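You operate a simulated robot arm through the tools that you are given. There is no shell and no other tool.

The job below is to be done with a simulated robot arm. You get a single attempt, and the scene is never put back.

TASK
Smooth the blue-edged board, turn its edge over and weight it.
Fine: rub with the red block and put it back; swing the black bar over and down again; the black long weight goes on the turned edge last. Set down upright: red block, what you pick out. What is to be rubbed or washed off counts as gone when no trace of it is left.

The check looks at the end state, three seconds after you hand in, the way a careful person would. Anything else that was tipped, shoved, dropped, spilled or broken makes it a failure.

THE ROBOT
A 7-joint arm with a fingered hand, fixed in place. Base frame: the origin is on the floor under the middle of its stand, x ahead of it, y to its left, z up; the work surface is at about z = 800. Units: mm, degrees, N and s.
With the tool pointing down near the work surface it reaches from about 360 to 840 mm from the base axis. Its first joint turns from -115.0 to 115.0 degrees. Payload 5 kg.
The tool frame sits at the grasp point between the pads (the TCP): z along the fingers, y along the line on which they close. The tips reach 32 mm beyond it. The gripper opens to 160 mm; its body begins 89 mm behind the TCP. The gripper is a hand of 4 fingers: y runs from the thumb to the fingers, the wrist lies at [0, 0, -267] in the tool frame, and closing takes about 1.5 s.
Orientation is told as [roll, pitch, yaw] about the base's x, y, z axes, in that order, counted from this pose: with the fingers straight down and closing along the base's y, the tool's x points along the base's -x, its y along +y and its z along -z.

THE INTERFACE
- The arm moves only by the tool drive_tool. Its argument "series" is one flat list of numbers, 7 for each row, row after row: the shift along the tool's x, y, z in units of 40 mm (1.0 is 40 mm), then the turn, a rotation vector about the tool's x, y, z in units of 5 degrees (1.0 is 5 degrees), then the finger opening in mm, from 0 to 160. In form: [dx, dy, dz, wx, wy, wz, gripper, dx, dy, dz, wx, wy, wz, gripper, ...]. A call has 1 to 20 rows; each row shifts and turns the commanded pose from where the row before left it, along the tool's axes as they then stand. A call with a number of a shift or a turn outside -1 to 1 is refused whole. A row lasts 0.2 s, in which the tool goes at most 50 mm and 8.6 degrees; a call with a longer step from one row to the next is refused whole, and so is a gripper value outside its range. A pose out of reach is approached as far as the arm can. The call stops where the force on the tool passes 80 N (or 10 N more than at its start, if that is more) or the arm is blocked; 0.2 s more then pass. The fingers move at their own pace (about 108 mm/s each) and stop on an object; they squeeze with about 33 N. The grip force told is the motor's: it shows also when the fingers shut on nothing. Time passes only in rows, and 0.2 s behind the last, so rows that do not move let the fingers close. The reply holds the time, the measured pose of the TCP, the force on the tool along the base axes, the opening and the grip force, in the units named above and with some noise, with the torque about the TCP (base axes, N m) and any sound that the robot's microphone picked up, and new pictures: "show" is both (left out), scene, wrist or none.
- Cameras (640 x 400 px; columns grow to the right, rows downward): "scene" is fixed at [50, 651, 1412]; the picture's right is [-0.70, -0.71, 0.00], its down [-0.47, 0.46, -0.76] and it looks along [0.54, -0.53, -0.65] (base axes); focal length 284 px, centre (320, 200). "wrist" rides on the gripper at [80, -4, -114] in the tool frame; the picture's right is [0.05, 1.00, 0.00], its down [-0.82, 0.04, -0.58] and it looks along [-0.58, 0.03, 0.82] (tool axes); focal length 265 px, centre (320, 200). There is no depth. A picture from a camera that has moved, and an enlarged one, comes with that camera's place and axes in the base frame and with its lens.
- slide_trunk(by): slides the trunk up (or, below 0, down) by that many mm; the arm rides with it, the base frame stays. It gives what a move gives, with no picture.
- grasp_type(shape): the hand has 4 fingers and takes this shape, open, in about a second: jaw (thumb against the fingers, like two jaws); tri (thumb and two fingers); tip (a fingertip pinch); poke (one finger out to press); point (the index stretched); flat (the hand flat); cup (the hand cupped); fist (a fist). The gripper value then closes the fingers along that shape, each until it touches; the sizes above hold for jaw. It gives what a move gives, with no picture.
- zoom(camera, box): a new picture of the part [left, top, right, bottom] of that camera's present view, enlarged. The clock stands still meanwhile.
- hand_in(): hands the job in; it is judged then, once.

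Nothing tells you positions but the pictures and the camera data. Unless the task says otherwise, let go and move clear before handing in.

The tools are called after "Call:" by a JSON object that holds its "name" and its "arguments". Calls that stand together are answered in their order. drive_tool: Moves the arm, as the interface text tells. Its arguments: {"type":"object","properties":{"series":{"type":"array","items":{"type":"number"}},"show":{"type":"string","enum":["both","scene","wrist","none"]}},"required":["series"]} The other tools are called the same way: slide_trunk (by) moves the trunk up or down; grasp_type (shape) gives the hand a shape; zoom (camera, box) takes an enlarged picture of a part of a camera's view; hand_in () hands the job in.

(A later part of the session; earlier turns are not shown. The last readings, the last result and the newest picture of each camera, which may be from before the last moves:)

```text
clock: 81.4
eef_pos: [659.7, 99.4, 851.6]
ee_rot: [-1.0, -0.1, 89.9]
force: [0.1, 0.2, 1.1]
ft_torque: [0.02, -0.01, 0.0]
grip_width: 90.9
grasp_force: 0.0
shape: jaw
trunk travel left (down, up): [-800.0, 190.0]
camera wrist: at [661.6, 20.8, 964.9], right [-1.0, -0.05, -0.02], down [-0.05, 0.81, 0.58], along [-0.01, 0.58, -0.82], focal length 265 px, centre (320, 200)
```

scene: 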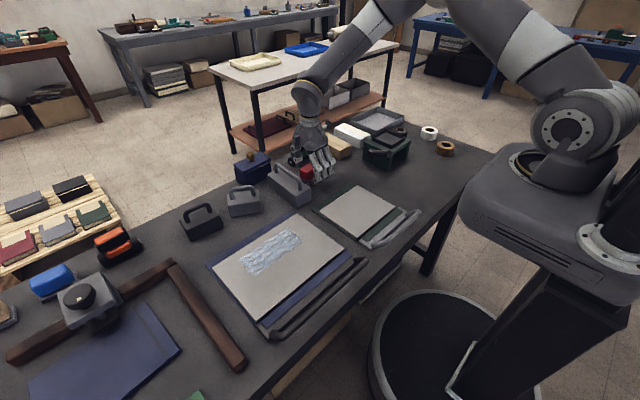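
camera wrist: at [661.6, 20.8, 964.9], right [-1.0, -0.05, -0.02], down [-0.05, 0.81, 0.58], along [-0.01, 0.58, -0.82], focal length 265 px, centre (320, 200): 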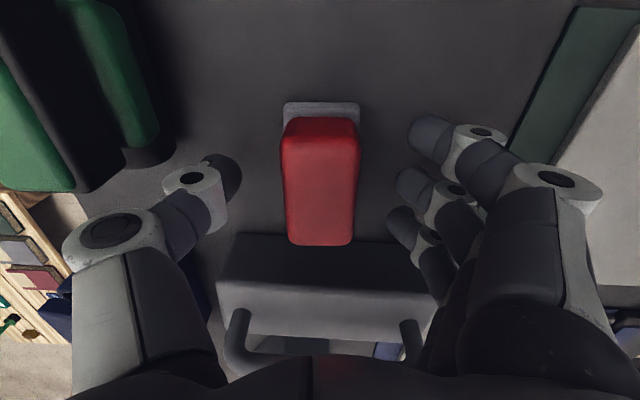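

The fingers straddle the red block cleanly. I'll correct the small roll and close on it.

Call:
{"name": "drive_tool", "arguments": {"series": [0, 0, 0, -0.2, 0, 0, 90, 0, 0, 0, 0, 0, 0, 20, 0, 0, 0, 0, 0, 0, 20, 0, 0, 0, 0, 0, 0, 20, 0, 0, 0, 0, 0, 0, 20, 0, 0, 0, 0, 0, 0, 20, 0, 0, 0, 0, 0, 0, 20], "show": "both"}}

Call:
{"name": "zoom", "arguments": {"camera": "scene", "box": [270, 110, 370, 200]}}

```text
clock: 83.0
eef_pos: [660.3, 99.5, 850.8]
ee_rot: [-0.1, -0.2, 89.9]
force: [0.1, -0.4, 0.0]
ft_torque: [-0.01, 0.03, -0.04]
grip_width: 34.3
grasp_force: 33.4
shape: jaw
trunk travel left (down, up): [-800.0, 190.0]
camera wrist: at [664.2, 20.4, 965.2], right [-1.0, -0.05, 0.0], down [-0.04, 0.81, 0.58], along [-0.03, 0.58, -0.82], focal length 265 px, centre (320, 200)
```

scene: 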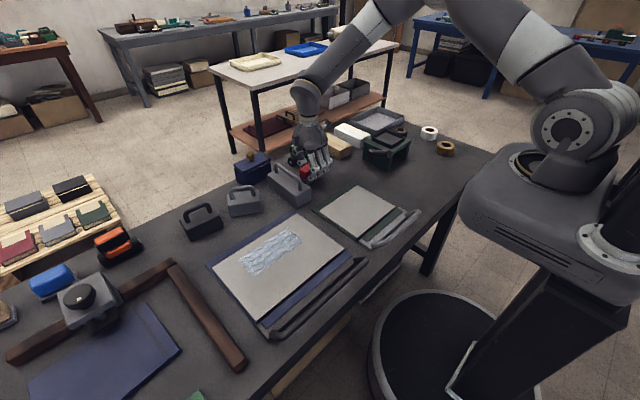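
wrist: 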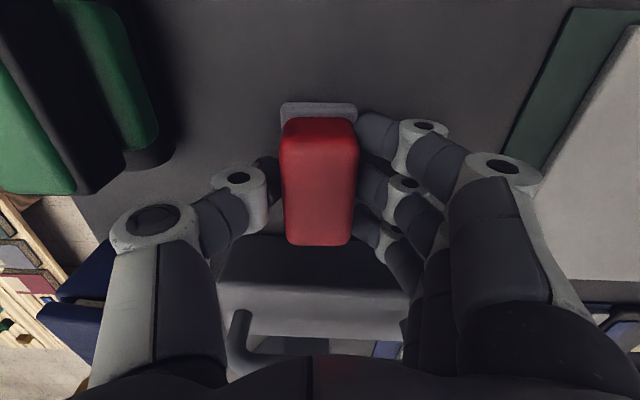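

```text
4.44 times, centred on (320, 155) of scene
camera zoom: at [50.0, 651.0, 1412.0], right [-0.7, -0.71, 0.0], down [-0.47, 0.46, -0.76], along [0.54, -0.53, -0.65], focal length 1262 px, centre (320, 400)
```

zoom: 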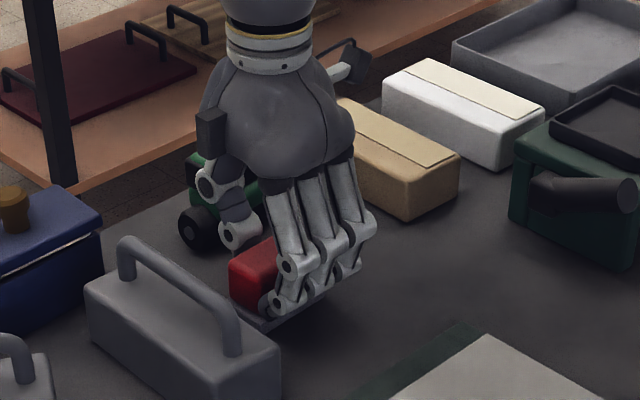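

The block is gripped at 34 mm and the pickup pose is TCP (660.3, 99.5, 850.8), yaw 90. I'll lift it and carry it high over the weights to the wrinkled patch.

Call:
{"name": "drive_tool", "arguments": {"series": [0, 0, -0.5, 0, 0, 0, 20, 0, 0, -1, 0, 0, 0, 20, 0, 0, -1, 0, 0, 0, 20, 0, 0, -1, 0, 0, 0, 20, 0, 0, -0.5, 0, 0, 0, 20, -0.906, 0.49, 0, 0, 0, 0, 20, -0.906, 0.49, 0, 0, 0, 0, 20, -0.906, 0.49, 0, 0, 0, 0, 20, -0.906, 0.49, 0, 0, 0, 0, 20, -0.906, 0.49, 0, 0, 0, 0, 20, -0.906, 0.49, 0, 0, 0, 0, 20, -0.906, 0.49, 0, 0, 0, 0, 20, -0.906, 0.49, 0, 0, 0, 0, 20], "show": "both"}}

```text
clock: 85.8
eef_pos: [502.4, 384.8, 1009.4]
ee_rot: [0.0, 0.0, 89.9]
force: [-0.7, 0.3, -2.5]
ft_torque: [-0.08, -0.02, 0.03]
grip_width: 34.1
grasp_force: 32.6
shape: jaw
trunk travel left (down, up): [-800.0, 190.0]
camera wrist: at [506.7, 307.2, 1123.2], right [-1.0, -0.05, 0.0], down [-0.04, 0.82, 0.58], along [-0.03, 0.58, -0.82], focal length 265 px, centre (320, 200)
```

scene: 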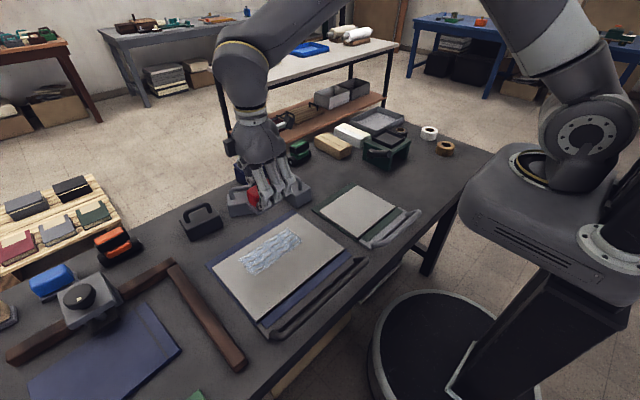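
wrist: 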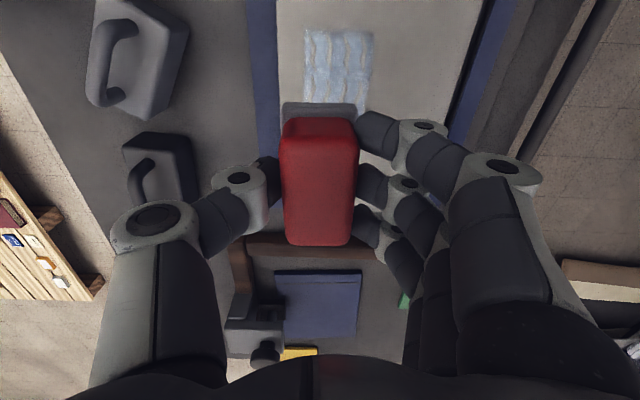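

The patch spans roughly x 455–530, y 312–478. I'll go to its near right corner and come down carefully until the sole touches the board.

Call:
{"name": "drive_tool", "arguments": {"series": [0.56, 0.33, 0.8, 0, 0, 0, 20, 0.56, 0.32, 0.8, 0, 0, 0, 20, 0, 0, 0.8, 0, 0, 0, 20, 0, 0, 0.6, 0, 0, 0, 20, 0, 0, 0.3, 0, 0, 0, 20], "show": "both"}}

Call:
{"name": "zoom", "arguments": {"camera": "scene", "box": [190, 180, 360, 310]}}

```text
clock: 87.0
eef_pos: [477.4, 346.2, 880.4]
ee_rot: [-0.2, -0.1, 89.9]
force: [0.1, 0.5, -1.4]
ft_torque: [0.01, 0.01, 0.01]
grip_width: 33.8
grasp_force: 33.2
shape: jaw
trunk travel left (down, up): [-800.0, 190.0]
camera wrist: at [481.7, 267.2, 994.1], right [-1.0, -0.05, 0.0], down [-0.04, 0.81, 0.58], along [-0.03, 0.58, -0.82], focal length 265 px, centre (320, 200)
```

scene: 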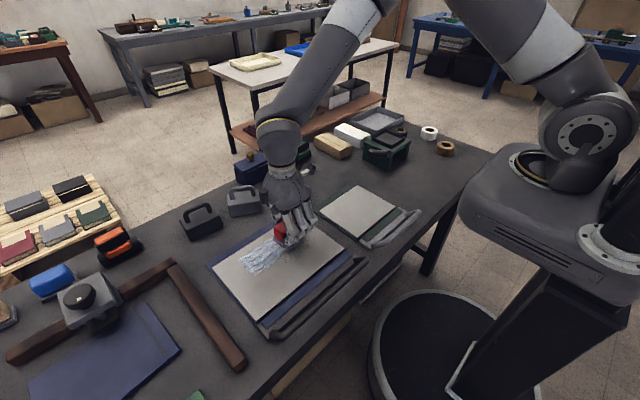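
wrist: 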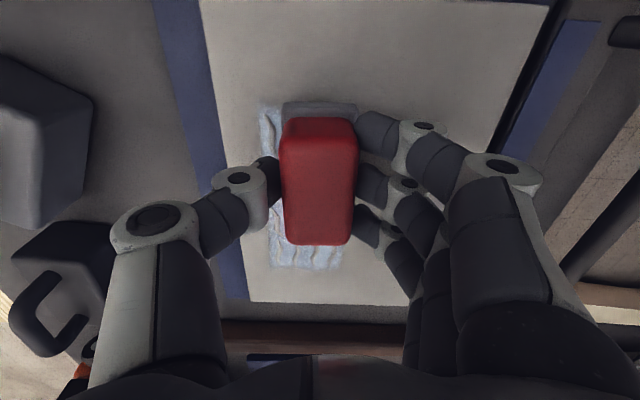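

```text
3.08 times, centred on (275, 245) of scene
camera zoom: at [50.0, 651.0, 1412.0], right [-0.7, -0.71, 0.0], down [-0.47, 0.46, -0.76], along [0.54, -0.53, -0.65], focal length 874 px, centre (458, 62)
```

zoom: 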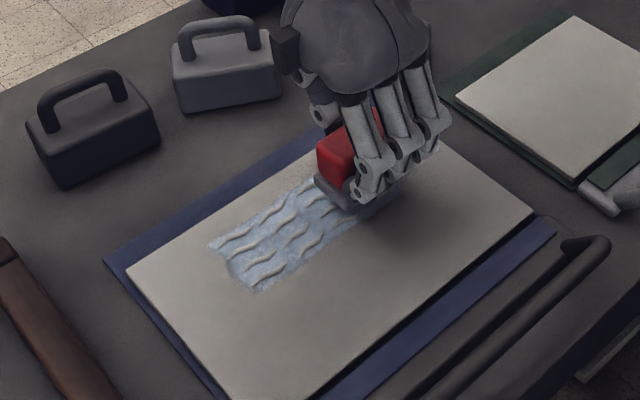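

Call:
{"name": "drive_tool", "arguments": {"series": [0.1, 0, 0.3, 0, 0, 0, 20, 0, 0, 0.1, 0, 0, 0, 20, 0, 0, 0.08, 0, 0, 0, 20], "show": "none"}}

```text
clock: 87.8
eef_pos: [478.1, 340.0, 862.7]
ee_rot: [-0.2, -0.2, 89.9]
force: [-1.2, -1.6, 6.6]
ft_torque: [-0.04, 0.15, 0.03]
grip_width: 34.1
grasp_force: 33.5
shape: jaw
trunk travel left (down, up): [-800.0, 190.0]
```

Contact is made at about 8 N with the TCP at z 862.7. I'll press a touch more and make the first stroke along +y.

Call:
{"name": "drive_tool", "arguments": {"series": [0, 0, 0.04, 0, 0, 0, 20, -0.5, 0, 0, 0, 0, 0, 20, -0.5, 0, 0, 0, 0, 0, 20, -0.5, 0, 0, 0, 0, 0, 20, -0.5, 0, 0, 0, 0, 0, 20, -0.5, 0, 0, 0, 0, 0, 20, -0.5, 0, 0, 0, 0, 0, 20], "show": "both"}}

Call:
{"name": "zoom", "arguments": {"camera": "scene", "box": [190, 180, 360, 310]}}

```text
clock: 89.4
eef_pos: [476.5, 458.2, 861.6]
ee_rot: [-0.3, -0.4, 89.9]
force: [0.3, -13.2, 35.6]
ft_torque: [-0.28, 0.06, 0.03]
grip_width: 36.0
grasp_force: 32.7
shape: jaw
trunk travel left (down, up): [-800.0, 190.0]
camera wrist: at [480.1, 379.1, 974.8], right [-1.0, -0.05, -0.01], down [-0.04, 0.81, 0.58], along [-0.03, 0.58, -0.81], focal length 265 px, centre (320, 200)
```

scene: 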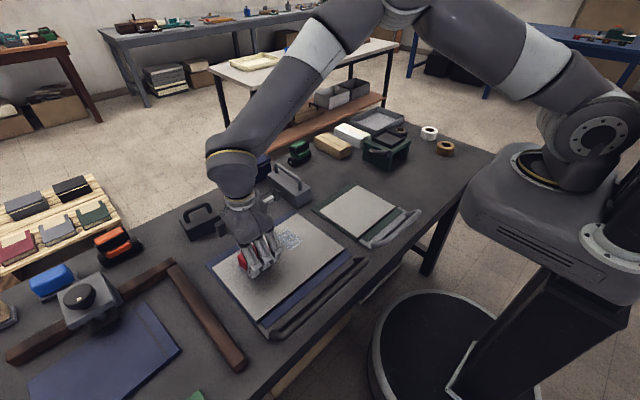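
wrist: 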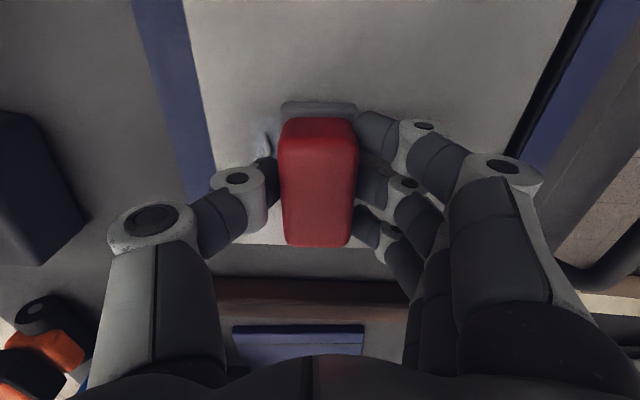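

```text
3.08 times, centred on (275, 245) of scene
camera zoom: at [50.0, 651.0, 1412.0], right [-0.7, -0.71, 0.0], down [-0.47, 0.46, -0.76], along [0.54, -0.53, -0.65], focal length 874 px, centre (458, 62)
```

zoom: 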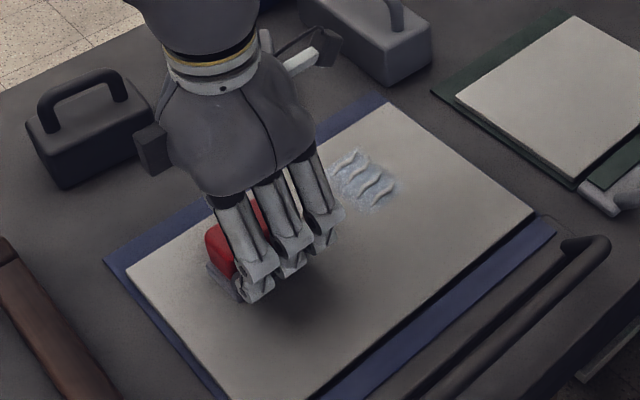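

That stroke wiped its lane clean. Some remains at the start end and on the far side, so I'll shift to larger x and stroke back.

Call:
{"name": "drive_tool", "arguments": {"series": [-0.2, 0, -0.03, 0, 0, 0, 20, 0, -0.5, 0, 0, 0, 0, 20, 0.5, 0, 0, 0, 0, 0, 20, 0.5, 0, 0, 0, 0, 0, 20, 0.5, 0, 0, 0, 0, 0, 20, 0.5, 0, 0, 0, 0, 0, 20, 0.5, 0, 0, 0, 0, 0, 20, 0.5, 0, 0, 0, 0, 0, 20, 0.5, 0, 0, 0, 0, 0, 20, 0.2, 0, 0, 0, 0, 0, 20], "show": "both"}}

Call:
{"name": "zoom", "arguments": {"camera": "scene", "box": [190, 180, 360, 310]}}

```text
clock: 91.6
eef_pos: [496.0, 320.2, 861.0]
ee_rot: [-0.2, 0.0, 89.9]
force: [0.4, 12.4, 25.4]
ft_torque: [0.21, 0.18, -0.08]
grip_width: 36.4
grasp_force: 33.0
shape: jaw
trunk travel left (down, up): [-800.0, 190.0]
camera wrist: at [498.6, 241.7, 975.0], right [-1.0, -0.05, 0.0], down [-0.04, 0.81, 0.58], along [-0.03, 0.58, -0.82], focal length 265 px, centre (320, 200)
```

scene: 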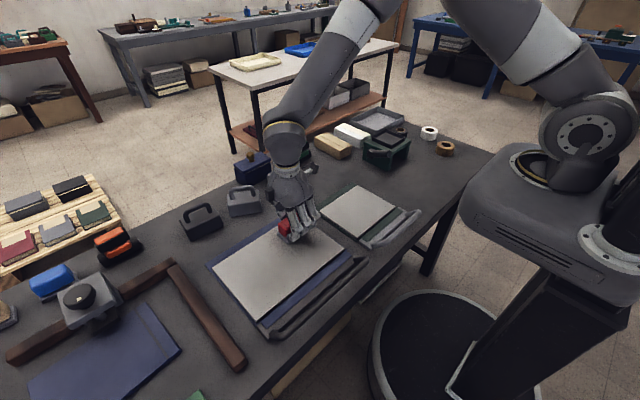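
wrist: 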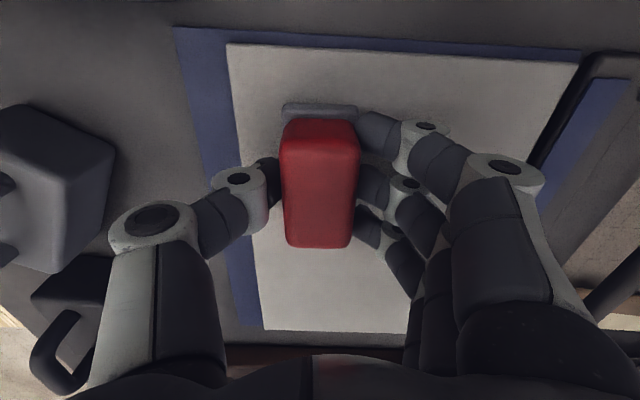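

```text
3.08 times, centred on (275, 245) of scene
camera zoom: at [50.0, 651.0, 1412.0], right [-0.7, -0.71, 0.0], down [-0.47, 0.46, -0.76], along [0.54, -0.53, -0.65], focal length 874 px, centre (458, 62)
```

zoom: 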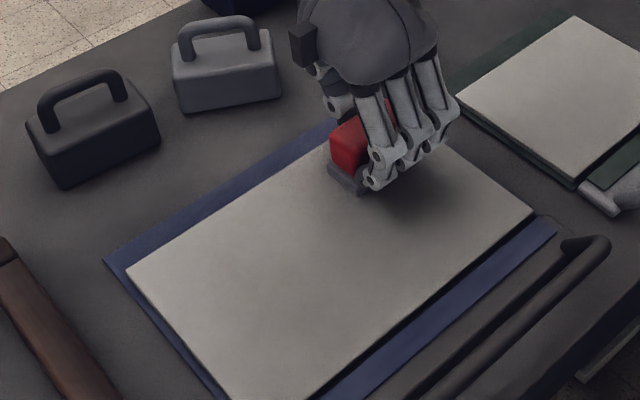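

The patch already looks gone. To be sure no trace is left, I'll do two more strokes, on the far lane and the near lane.

Call:
{"name": "drive_tool", "arguments": {"series": [0, -0.45, 0, 0, 0, 0, 20, -0.6, 0, 0, 0, 0, 0, 20, -0.6, 0, 0, 0, 0, 0, 20, -0.6, 0, 0, 0, 0, 0, 20, -0.6, 0, 0, 0, 0, 0, 20, -0.6, 0, 0, 0, 0, 0, 20, -0.6, 0, 0, 0, 0, 0, 20, 0, 0.7, 0, 0, 0, 0, 20, 0, 0.7, 0, 0, 0, 0, 20, 0.6, 0, 0, 0, 0, 0, 20, 0.6, 0, 0, 0, 0, 0, 20, 0.6, 0, 0, 0, 0, 0, 20, 0.6, 0, 0, 0, 0, 0, 20, 0.6, 0, 0, 0, 0, 0, 20, 0.6, 0, 0, 0, 0, 0, 20], "show": "none"}}

Call:
{"name": "drive_tool", "arguments": {"series": [0, 0, -0.2, 0, 0, 0, 20, 0, 0, -0.8, 0, 0, 0, 20, 0, 0, -1, 0, 0, 0, 20, 0.5, 0, -1, 0, 0, 0, 20, 0.5, 0, -0.9, 0, 0, 0, 20], "show": "both"}}

Call:
{"name": "zoom", "arguments": {"camera": "scene", "box": [190, 190, 360, 320]}}

```text
clock: 94.8
eef_pos: [459.2, 318.7, 861.4]
ee_rot: [-0.2, -0.2, 89.9]
force: [-0.5, 11.3, 33.0]
ft_torque: [0.2, 0.13, -0.05]
grip_width: 36.2
grasp_force: 32.9
shape: jaw
trunk travel left (down, up): [-800.0, 190.0]
```

```text
clock: 96.0
eef_pos: [459.5, 276.6, 1017.1]
ee_rot: [-0.2, -0.1, 89.9]
force: [-0.4, -0.3, -1.5]
ft_torque: [0.01, 0.01, -0.04]
grip_width: 35.9
grasp_force: 33.3
shape: jaw
trunk travel left (down, up): [-800.0, 190.0]
camera wrist: at [462.7, 197.2, 1131.4], right [-1.0, -0.05, 0.0], down [-0.04, 0.81, 0.58], along [-0.03, 0.58, -0.82], focal length 265 px, centre (320, 200)
```

scene: 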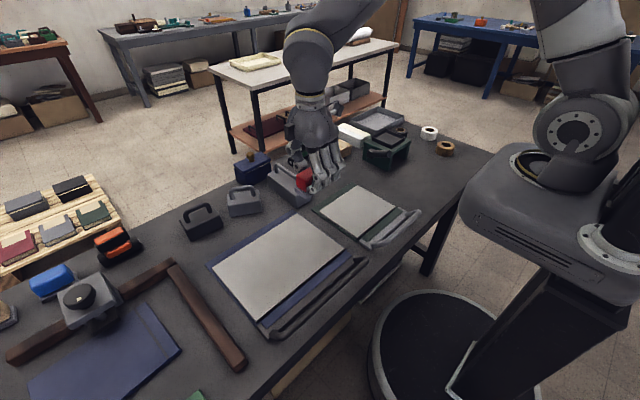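
wrist: 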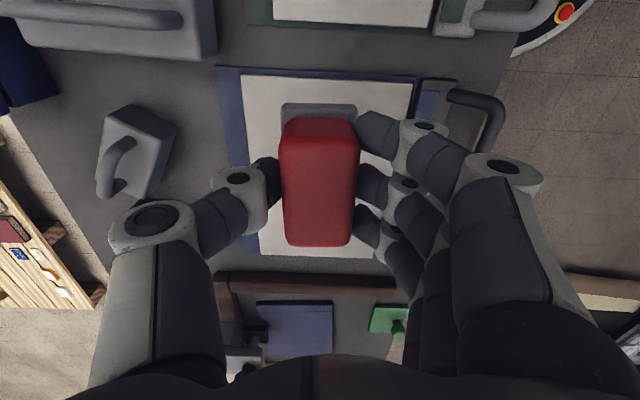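

```text
3.08 times, centred on (275, 255) of scene
camera zoom: at [50.0, 651.0, 1412.0], right [-0.7, -0.71, 0.0], down [-0.47, 0.46, -0.76], along [0.54, -0.53, -0.65], focal length 874 px, centre (458, 31)
```

zoom: 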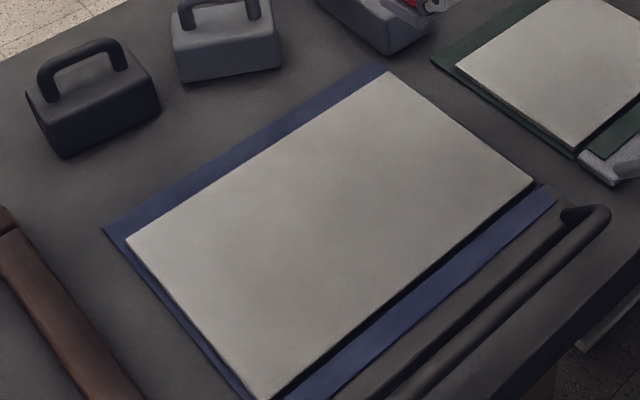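

The sheet is clean with no trace left, and the board hasn't moved. Now I'll carry the red block back to its pickup spot.

Call:
{"name": "drive_tool", "arguments": {"series": [0.633, -0.717, 0, 0, 0, 0, 20, 0.633, -0.717, 0, 0, 0, 0, 20, 0.633, -0.717, 0, 0, 0, 0, 20, 0.633, -0.717, 0, 0, 0, 0, 20, 0.633, -0.717, 0, 0, 0, 0, 20, 0.633, -0.717, 0, 0, 0, 0, 20, 0.633, -0.717, 0, 0, 0, 0, 20, 0, 0, 0.8, 0, 0, 0, 20, 0, 0, 0.8, 0, 0, 0, 20, 0, 0, 0.8, 0, 0, 0, 20, 0, 0, 0.8, 0, 0, 0, 20, 0, 0, 0.3, 0, 0, 0, 20], "show": "wrist"}}

```text
clock: 98.6
eef_pos: [660.5, 104.8, 875.2]
ee_rot: [-0.2, -0.1, 89.9]
force: [-0.3, 0.3, -2.1]
ft_torque: [0.01, 0.0, 0.05]
grip_width: 35.4
grasp_force: 33.2
shape: jaw
trunk travel left (down, up): [-800.0, 190.0]
camera wrist: at [663.9, 25.0, 988.6], right [-1.0, -0.05, 0.0], down [-0.04, 0.81, 0.58], along [-0.03, 0.58, -0.82], focal length 265 px, centre (320, 200)
```

wrist: 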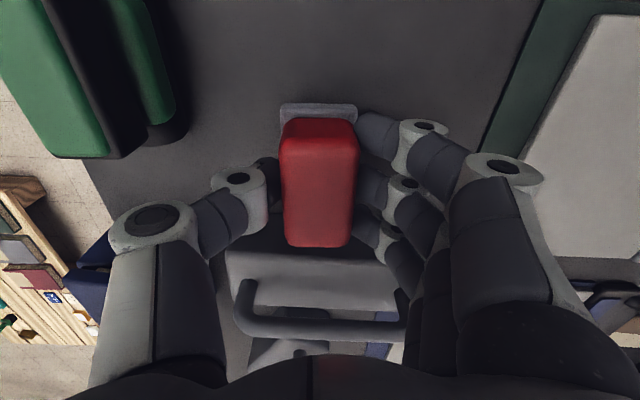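

Call:
{"name": "drive_tool", "arguments": {"series": [0.13, 0, 0.3, 0, 0, 0, 20, 0, 0, 0.15, 0, 0, 0, 20, 0, 0, 0.08, 0, 0, 0, 20, 0, 0, 0, 0, 0, 0, 20], "show": "none"}}

```text
clock: 99.6
eef_pos: [660.8, 97.9, 855.5]
ee_rot: [0.1, -0.1, 89.9]
force: [0.4, 0.2, -1.6]
ft_torque: [0.0, -0.03, 0.01]
grip_width: 35.7
grasp_force: 32.9
shape: jaw
trunk travel left (down, up): [-800.0, 190.0]
```

Call:
{"name": "drive_tool", "arguments": {"series": [-0.04, 0, 0.06, 0, 0, 0, 20, 0, 0, 0.05, 0, 0, 0, 20, 0, 0, 0, 0, 0, 0, 20], "show": "none"}}

```text
clock: 100.4
eef_pos: [658.9, 98.8, 851.4]
ee_rot: [0.0, -0.1, 90.0]
force: [0.2, 0.3, -1.0]
ft_torque: [0.02, 0.03, 0.03]
grip_width: 35.4
grasp_force: 32.5
shape: jaw
trunk travel left (down, up): [-800.0, 190.0]
```

Call:
{"name": "drive_tool", "arguments": {"series": [0, -0.02, 0.04, 0, 0, 0, 20, 0, 0, 0.03, 0, 0, 0, 20, 0, 0, 0, 0, 0, 0, 20], "show": "none"}}

```text
clock: 101.2
eef_pos: [660.4, 98.3, 849.2]
ee_rot: [-0.3, -0.2, 89.9]
force: [-3.3, -0.9, 15.7]
ft_torque: [-0.01, 0.35, 0.0]
grip_width: 35.4
grasp_force: 33.0
shape: jaw
trunk travel left (down, up): [-800.0, 190.0]
```

The block is touching down at its old place. I'll ease off the pressure, open the fingers slowly and rise.

Call:
{"name": "drive_tool", "arguments": {"series": [0, 0, -0.02, 0, 0, 0, 20, 0, 0, 0, 0, 0, 0, 40, 0, 0, 0, 0, 0, 0, 60, 0, 0, 0, 0, 0, 0, 90, 0, 0, 0, 0, 0, 0, 90, 0, 0, -0.3, 0, 0, 0, 90, 0, 0, -0.7, 0, 0, 0, 90, 0, 0, -1, 0, 0, 0, 90, 0, 0, -1, 0, 0, 0, 90, 0, 0, -1, 0, 0, 0, 90], "show": "both"}}

Call:
{"name": "zoom", "arguments": {"camera": "scene", "box": [270, 110, 370, 200]}}

```text
clock: 103.4
eef_pos: [662.1, 101.9, 1008.4]
ee_rot: [-0.1, -0.1, 89.9]
force: [0.7, -0.3, -0.2]
ft_torque: [-0.02, -0.03, 0.01]
grip_width: 89.3
grasp_force: 0.1
shape: jaw
trunk travel left (down, up): [-800.0, 190.0]
camera wrist: at [664.2, 23.3, 1122.6], right [-1.0, -0.05, 0.0], down [-0.04, 0.81, 0.58], along [-0.03, 0.58, -0.82], focal length 265 px, centre (320, 200)
```

scene: 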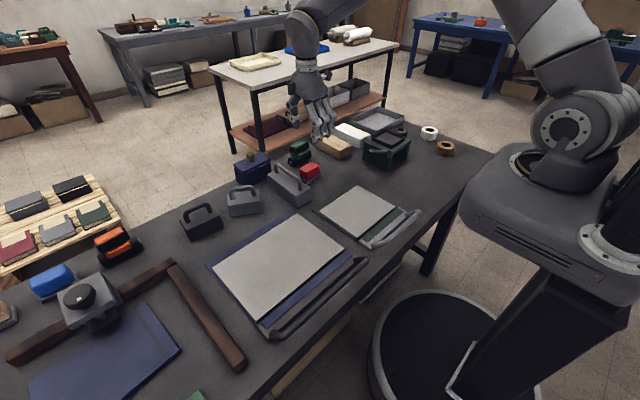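
wrist: 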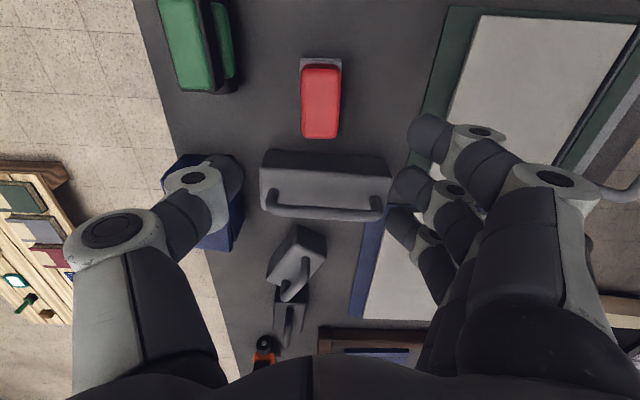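

```text
4.44 times, centred on (320, 155) of scene
camera zoom: at [50.0, 651.0, 1412.0], right [-0.7, -0.71, 0.0], down [-0.47, 0.46, -0.76], along [0.54, -0.53, -0.65], focal length 1262 px, centre (320, 400)
```

zoom: 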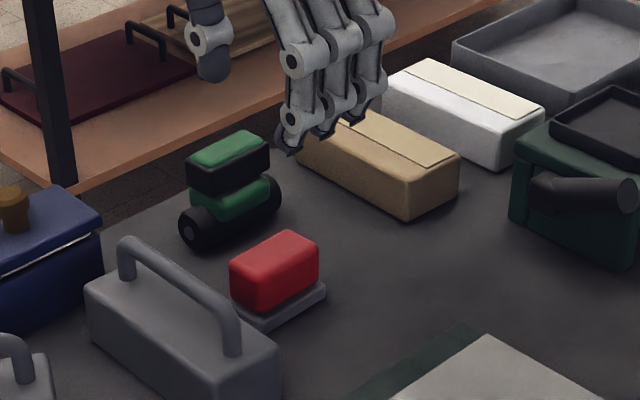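

The red block is back in place, upright. Next is the black bar, so I'll move above it with the same jaw direction and study it from closer.

Call:
{"name": "drive_tool", "arguments": {"series": [-0.677, 0.755, 0, 0, 0, 0, 120, -0.677, 0.755, 0, 0, 0, 0, 120, -0.677, 0.755, 0, 0, 0, 0, 120, -0.677, 0.755, 0, 0, 0, 0, 120, -0.677, 0.755, 0, 0, 0, 0, 120, -0.677, 0.755, 0, 0, 0, 0, 120, -0.677, 0.755, 0, 0, 0, 0, 120, -0.677, 0.755, 0, 0, 0, 0, 120, -0.677, 0.755, 0, 0, 0, 0, 120, -0.677, 0.755, 0, 0, 0, 0, 120, -0.677, 0.755, 0, 0, 0, 0, 120], "show": "both"}}

Call:
{"name": "zoom", "arguments": {"camera": "wrist", "box": [230, 0, 470, 180]}}

Call:
{"name": "zoom", "arguments": {"camera": "scene", "box": [230, 240, 390, 350]}}

```text
clock: 105.8
eef_pos: [327.4, 397.5, 1011.4]
ee_rot: [-0.1, -0.1, 89.8]
force: [-0.6, 0.4, 0.8]
ft_torque: [-0.02, 0.0, -0.02]
grip_width: 119.7
grasp_force: 0.0
shape: jaw
trunk travel left (down, up): [-800.0, 190.0]
camera wrist: at [330.9, 319.7, 1124.5], right [-1.0, -0.05, 0.0], down [-0.04, 0.81, 0.58], along [-0.03, 0.58, -0.82], focal length 265 px, centre (320, 200)
```

scene: 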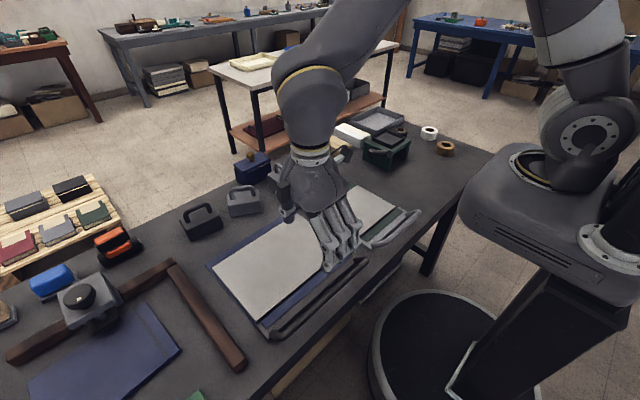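
wrist: 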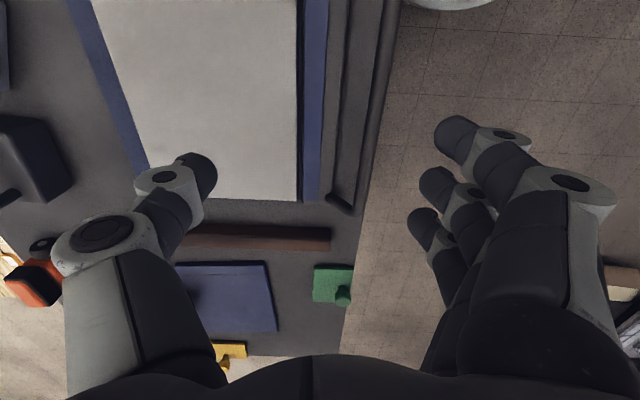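

```text
2.22 times, centred on (350, 90) of wrist
camera zoom: at [330.9, 319.7, 1124.5], right [-1.0, -0.05, 0.0], down [-0.04, 0.81, 0.58], along [-0.03, 0.58, -0.82], focal length 590 px, centre (253, 444)
```

zoom: 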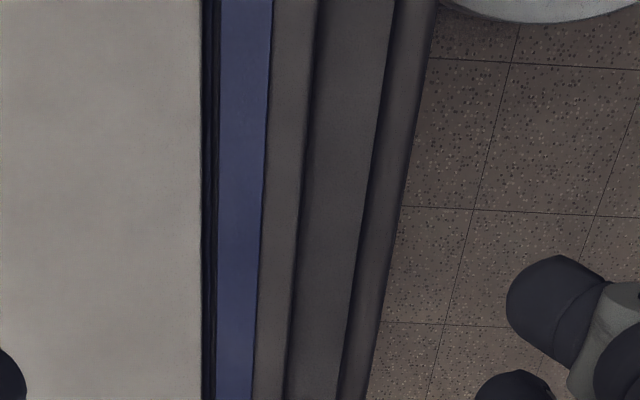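

```text
3.64 times, centred on (310, 295) of scene
camera zoom: at [50.0, 651.0, 1412.0], right [-0.7, -0.71, 0.0], down [-0.47, 0.46, -0.76], along [0.54, -0.53, -0.65], focal length 1033 px, centre (356, -146)
```

zoom: 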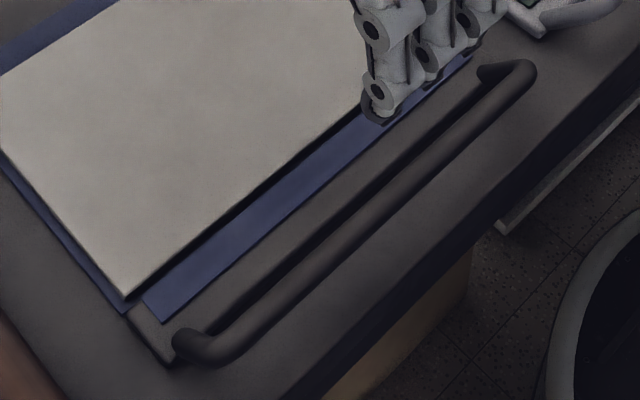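

The bar is a tube at about x 271, z 862 spanning y 275–525, and it's hinged at the groove near x 350. I'll come down over its middle with the tube between thumb and fingers.

Call:
{"name": "drive_tool", "arguments": {"series": [0, 0.7, 0, 0, 0, 0, 70, -0.05, 0.7, 0.5, 0, 0, 0, 70, 0, 0, 0.7, 0, 0, 0, 70, 0, 0, 0.7, 0, 0, 0, 70, 0, 0, 0.7, 0, 0, 0, 70], "show": "both"}}

Call:
{"name": "zoom", "arguments": {"camera": "wrist", "box": [200, 60, 480, 260]}}

Call:
{"name": "zoom", "arguments": {"camera": "scene", "box": [230, 220, 390, 350]}}

```text
clock: 107.0
eef_pos: [274.1, 398.3, 906.1]
ee_rot: [-0.1, -0.1, 89.9]
force: [0.2, 0.5, -0.3]
ft_torque: [0.0, 0.0, 0.0]
grip_width: 70.8
grasp_force: 0.0
shape: jaw
trunk travel left (down, up): [-800.0, 190.0]
camera wrist: at [277.9, 320.1, 1019.5], right [-1.0, -0.05, 0.0], down [-0.04, 0.81, 0.58], along [-0.03, 0.58, -0.82], focal length 265 px, centre (320, 200)
```

scene: 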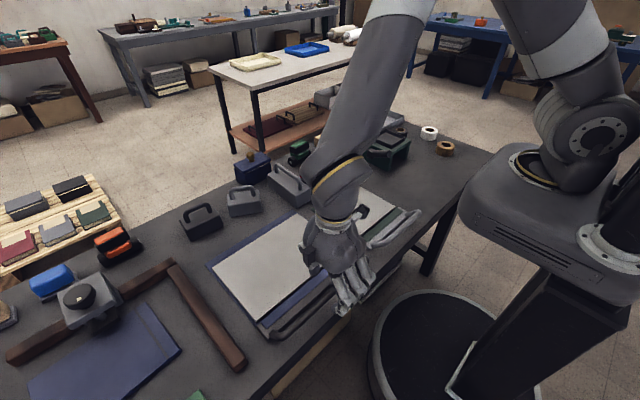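
wrist: 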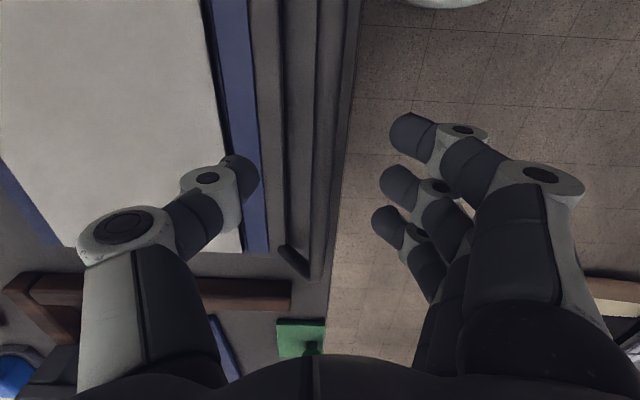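

```text
2.00 times, centred on (340, 160) of wrist
camera zoom: at [277.9, 320.1, 1019.5], right [-1.0, -0.05, 0.0], down [-0.04, 0.81, 0.58], along [-0.03, 0.58, -0.82], focal length 531 px, centre (280, 280)
```

zoom: 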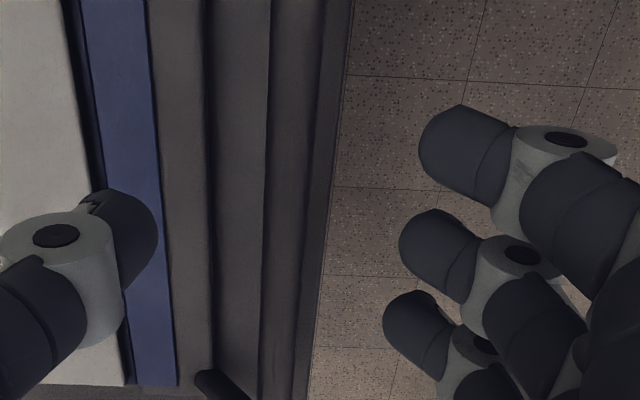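

```text
3.08 times, centred on (310, 285) of scene
camera zoom: at [50.0, 651.0, 1412.0], right [-0.7, -0.71, 0.0], down [-0.47, 0.46, -0.76], along [0.54, -0.53, -0.65], focal length 874 px, centre (351, -62)
```

zoom: 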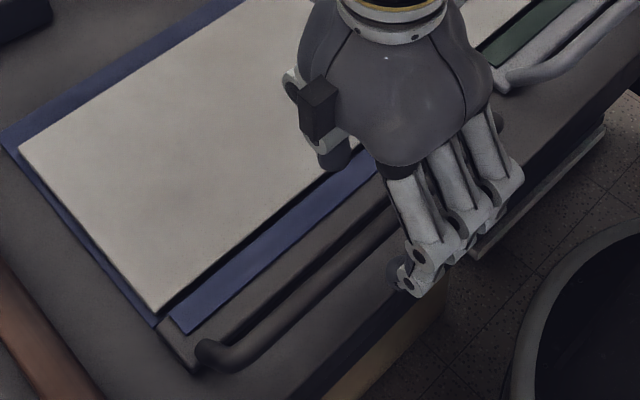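

The tube is right between thumb and fingers, at about x 271. I'll lower the last 21 mm and close on it.

Call:
{"name": "drive_tool", "arguments": {"series": [0, 0.07, 0.3, 0, 0, 0, 60, 0, 0, 0.23, 0, 0, 0, 50, 0, 0, 0, 0, 0, 0, 40, 0, 0, 0, 0, 0, 0, 10, 0, 0, 0, 0, 0, 0, 5, 0, 0, 0, 0, 0, 0, 5, 0, 0, 0, 0, 0, 0, 5], "show": "both"}}

Call:
{"name": "zoom", "arguments": {"camera": "scene", "box": [230, 220, 390, 350]}}

```text
clock: 108.6
eef_pos: [270.4, 400.2, 885.9]
ee_rot: [0.0, -0.1, 90.0]
force: [0.5, 0.3, 0.5]
ft_torque: [0.0, -0.03, -0.01]
grip_width: 5.6
grasp_force: 0.0
shape: jaw
trunk travel left (down, up): [-800.0, 190.0]
camera wrist: at [273.9, 319.6, 998.1], right [-1.0, -0.05, 0.0], down [-0.04, 0.81, 0.58], along [-0.03, 0.58, -0.82], focal length 265 px, centre (320, 200)
```

scene: 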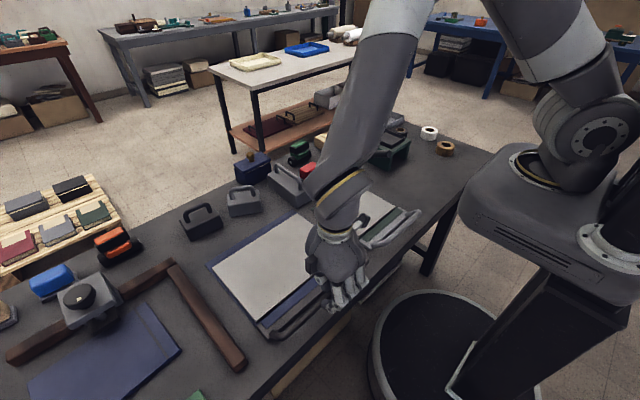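
wrist: 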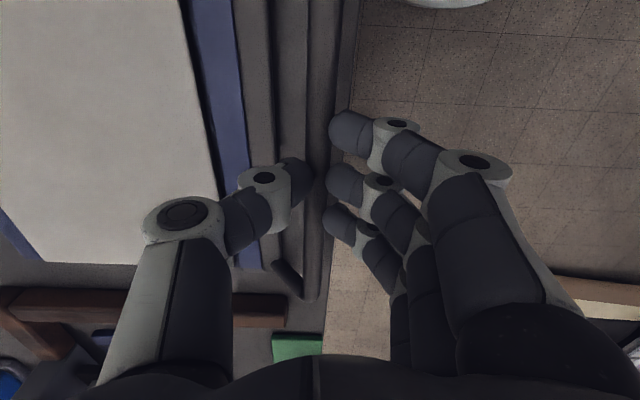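

```text
3.08 times, centred on (310, 285) of scene
camera zoom: at [50.0, 651.0, 1412.0], right [-0.7, -0.71, 0.0], down [-0.47, 0.46, -0.76], along [0.54, -0.53, -0.65], focal length 874 px, centre (351, -62)
```

zoom: 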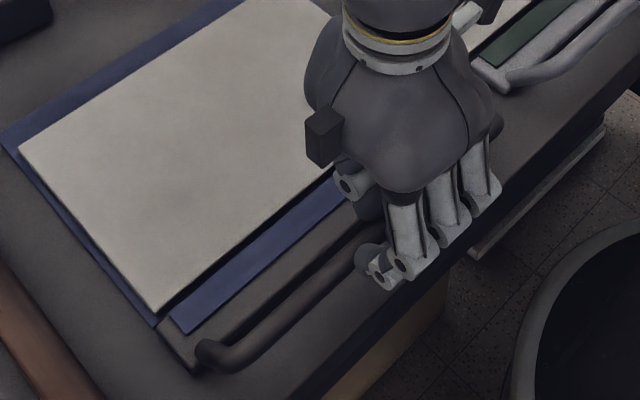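

The fingers closed on nothing, so the tube lies a bit lower than I estimated. I'll open, go 20 mm lower and close again.

Call:
{"name": "drive_tool", "arguments": {"series": [0, 0, 0, 0, 0, 0, 60, 0, 0, 0, 0, 0, 0, 60, 0, 0, 0.25, 0, 0, 0, 60, 0, 0, 0.25, 0, 0, 0, 60, 0, 0, 0, 0, 0, 0, 30, 0, 0, 0, 0, 0, 0, 5, 0, 0, 0, 0, 0, 0, 5, 0, 0, 0, 0, 0, 0, 5], "show": "both"}}

Call:
{"name": "zoom", "arguments": {"camera": "scene", "box": [250, 240, 380, 350]}}

```text
clock: 110.4
eef_pos: [270.4, 401.0, 863.0]
ee_rot: [-0.1, -0.1, 89.9]
force: [2.9, -0.4, 0.9]
ft_torque: [0.0, -0.04, -0.01]
grip_width: 6.4
grasp_force: 0.0
shape: jaw
trunk travel left (down, up): [-800.0, 190.0]
camera wrist: at [274.2, 321.2, 976.8], right [-1.0, -0.05, 0.0], down [-0.04, 0.81, 0.58], along [-0.03, 0.58, -0.82], focal length 265 px, centre (320, 200)
```

scene: 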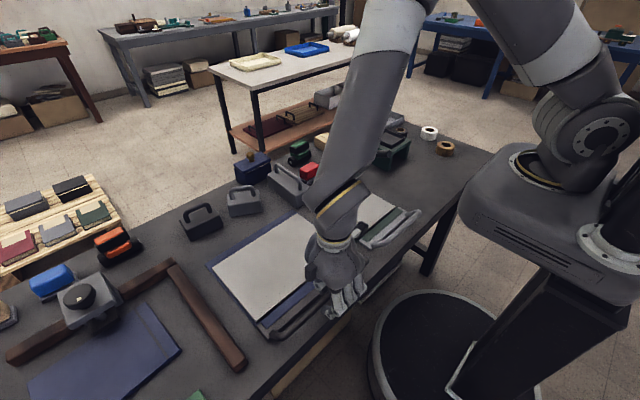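
wrist: 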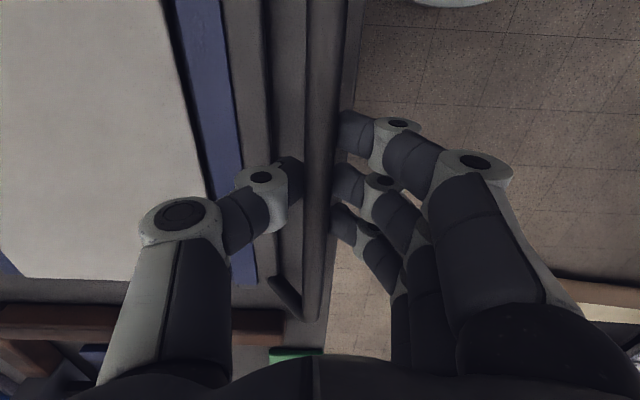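

```text
3.64 times, centred on (315, 295) of scene
camera zoom: at [50.0, 651.0, 1412.0], right [-0.7, -0.71, 0.0], down [-0.47, 0.46, -0.76], along [0.54, -0.53, -0.65], focal length 1033 px, centre (338, -146)
```

zoom: 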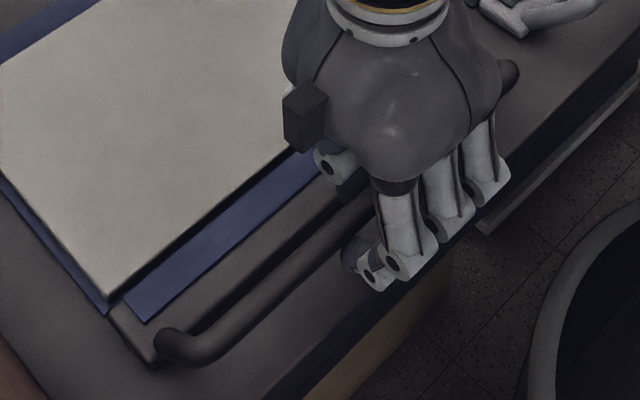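

The tube now sits only between the flared fingertips. I'll open, go about 15 mm lower so it reaches the pads, and close again.

Call:
{"name": "drive_tool", "arguments": {"series": [0, 0, 0, 0, 0, 0, 50, 0, 0, 0, 0, 0, 0, 50, 0, 0, 0.2, 0, 0, 0, 50, 0, 0, 0.2, 0, 0, 0, 50, 0, 0, 0, 0, 0, 0, 50], "show": "wrist"}}

```text
clock: 111.6
eef_pos: [270.2, 398.4, 847.7]
ee_rot: [-0.1, -0.1, 89.9]
force: [0.0, 0.7, -0.7]
ft_torque: [-0.01, 0.02, -0.01]
grip_width: 49.4
grasp_force: 0.0
shape: jaw
trunk travel left (down, up): [-800.0, 190.0]
camera wrist: at [274.1, 320.4, 960.9], right [-1.0, -0.05, 0.0], down [-0.04, 0.81, 0.58], along [-0.03, 0.58, -0.82], focal length 265 px, centre (320, 200)
```

wrist: 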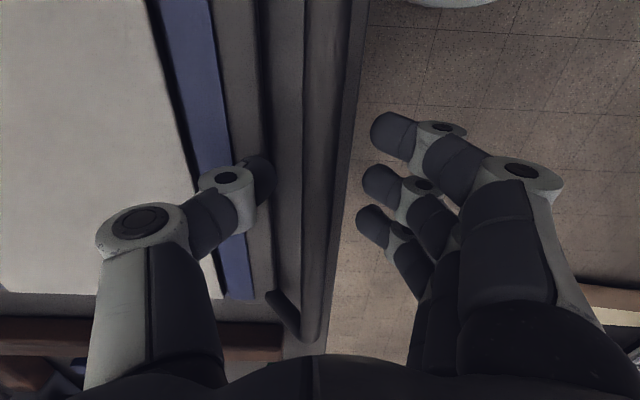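

Call:
{"name": "drive_tool", "arguments": {"series": [0, 0, 0, 0, 0, 0, 30, 0, 0, 0, 0, 0, 0, 5, 0, 0, 0, 0, 0, 0, 5, 0, 0, 0, 0, 0, 0, 5, 0, 0, 0, 0, 0, 0, 5], "show": "both"}}

Call:
{"name": "zoom", "arguments": {"camera": "scene", "box": [250, 240, 380, 350]}}

```text
clock: 112.8
eef_pos: [271.6, 399.5, 846.3]
ee_rot: [0.0, -0.2, 89.9]
force: [-0.2, -0.4, -0.4]
ft_torque: [0.02, -0.01, 0.03]
grip_width: 5.6
grasp_force: 0.1
shape: jaw
trunk travel left (down, up): [-800.0, 190.0]
camera wrist: at [274.1, 320.4, 960.9], right [-1.0, -0.05, 0.0], down [-0.04, 0.81, 0.58], along [-0.03, 0.58, -0.82], focal length 265 px, centre (320, 200)
```

scene: 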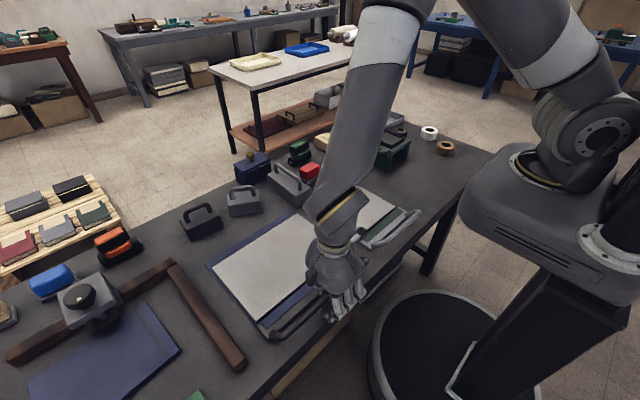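
wrist: 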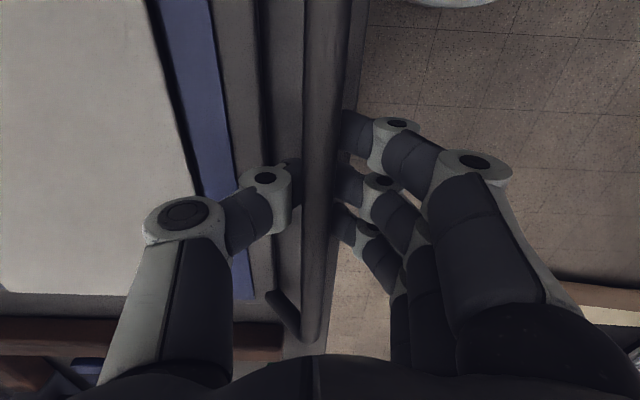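

```text
3.64 times, centred on (315, 295) of scene
camera zoom: at [50.0, 651.0, 1412.0], right [-0.7, -0.71, 0.0], down [-0.47, 0.46, -0.76], along [0.54, -0.53, -0.65], focal length 1033 px, centre (338, -146)
```

zoom: 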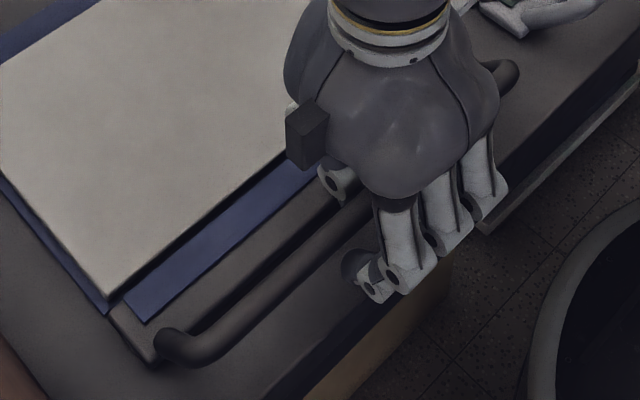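

The pads have closed underneath the tube, so it's caged in the hand, which works well for swinging. I'll lift along an arc about the hinge in small steps and check.

Call:
{"name": "drive_tool", "arguments": {"series": [0, 0.02, -0.16, 0, 0, 0, 5, 0, -0.15, -0.16, 0, 0, 0, 5, 0, -0.14, -0.16, 0, 0, 0, 5, 0, -0.17, -0.13, 0, 0, 0, 5, 0, -0.17, -0.13, 0, 0, 0, 5], "show": "both"}}

Call:
{"name": "zoom", "arguments": {"camera": "scene", "box": [210, 220, 390, 350]}}

```text
clock: 114.0
eef_pos: [294.8, 399.4, 876.2]
ee_rot: [-0.1, -0.2, 89.8]
force: [-3.0, 0.2, -0.3]
ft_torque: [0.0, 0.04, -0.01]
grip_width: 5.4
grasp_force: 0.0
shape: jaw
trunk travel left (down, up): [-800.0, 190.0]
camera wrist: at [299.0, 320.3, 989.5], right [-1.0, -0.05, 0.0], down [-0.04, 0.81, 0.58], along [-0.03, 0.58, -0.82], focal length 265 px, centre (320, 200)
```

scene: 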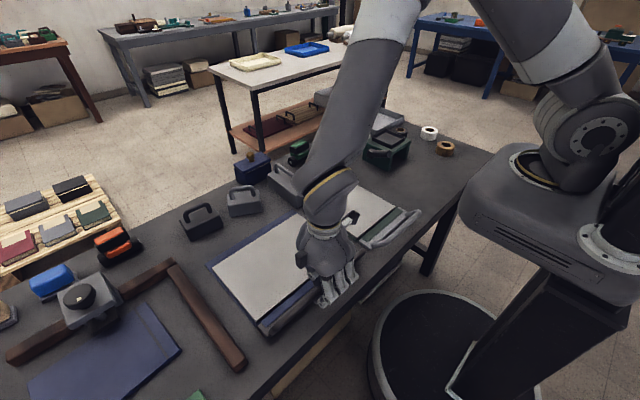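
wrist: 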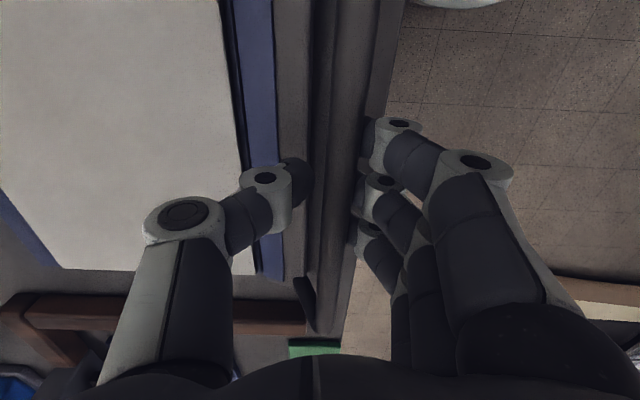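

```text
3.08 times, centred on (300, 285) of scene
camera zoom: at [50.0, 651.0, 1412.0], right [-0.7, -0.71, 0.0], down [-0.47, 0.46, -0.76], along [0.54, -0.53, -0.65], focal length 874 px, centre (382, -62)
```

zoom: 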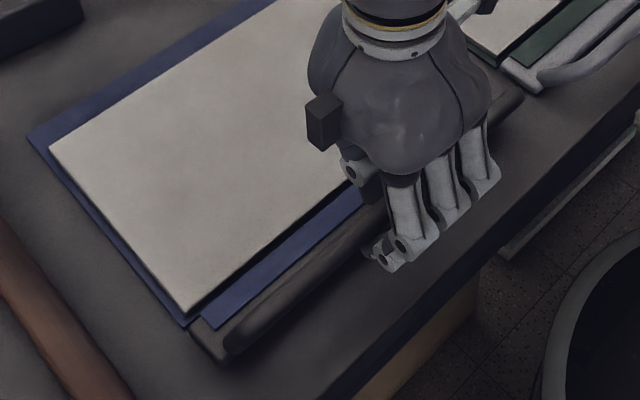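

The bar is rising with its plate around the hinge. I'll continue along the arc to the upright position.

Call:
{"name": "drive_tool", "arguments": {"series": [0, -0.25, -0.17, 0, 0, 0, 5, 0, -0.38, -0.2, 0, 0, 0, 5, 0, -0.4, -0.13, 0, 0, 0, 5, 0, -0.42, -0.05, 0, 0, 0, 5], "show": "both"}}

Call:
{"name": "zoom", "arguments": {"camera": "scene", "box": [210, 220, 390, 350]}}

```text
clock: 115.0
eef_pos: [354.0, 399.2, 900.1]
ee_rot: [-0.1, -0.1, 90.0]
force: [-1.2, -0.2, -0.5]
ft_torque: [-0.02, 0.01, 0.01]
grip_width: 5.4
grasp_force: 0.1
shape: jaw
trunk travel left (down, up): [-800.0, 190.0]
camera wrist: at [357.5, 320.4, 1013.9], right [-1.0, -0.05, 0.0], down [-0.04, 0.81, 0.58], along [-0.03, 0.58, -0.82], focal length 265 px, centre (320, 200)
```

scene: 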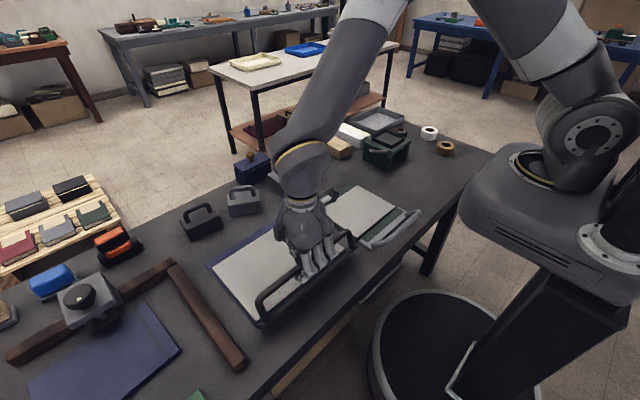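
wrist: 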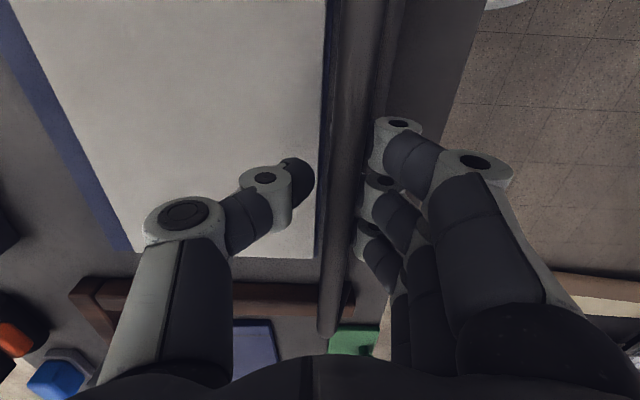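

```text
3.08 times, centred on (300, 285) of scene
camera zoom: at [50.0, 651.0, 1412.0], right [-0.7, -0.71, 0.0], down [-0.47, 0.46, -0.76], along [0.54, -0.53, -0.65], focal length 874 px, centre (382, -62)
```

zoom: 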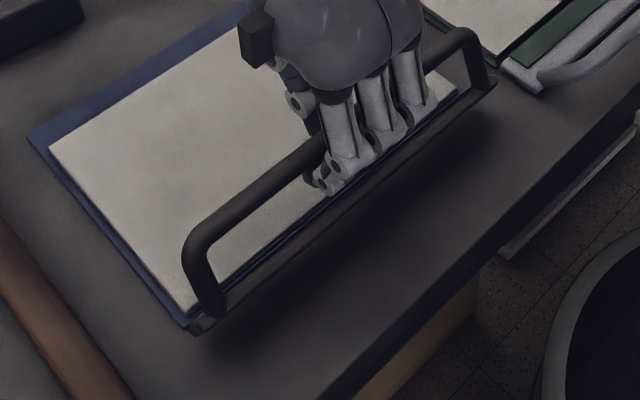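

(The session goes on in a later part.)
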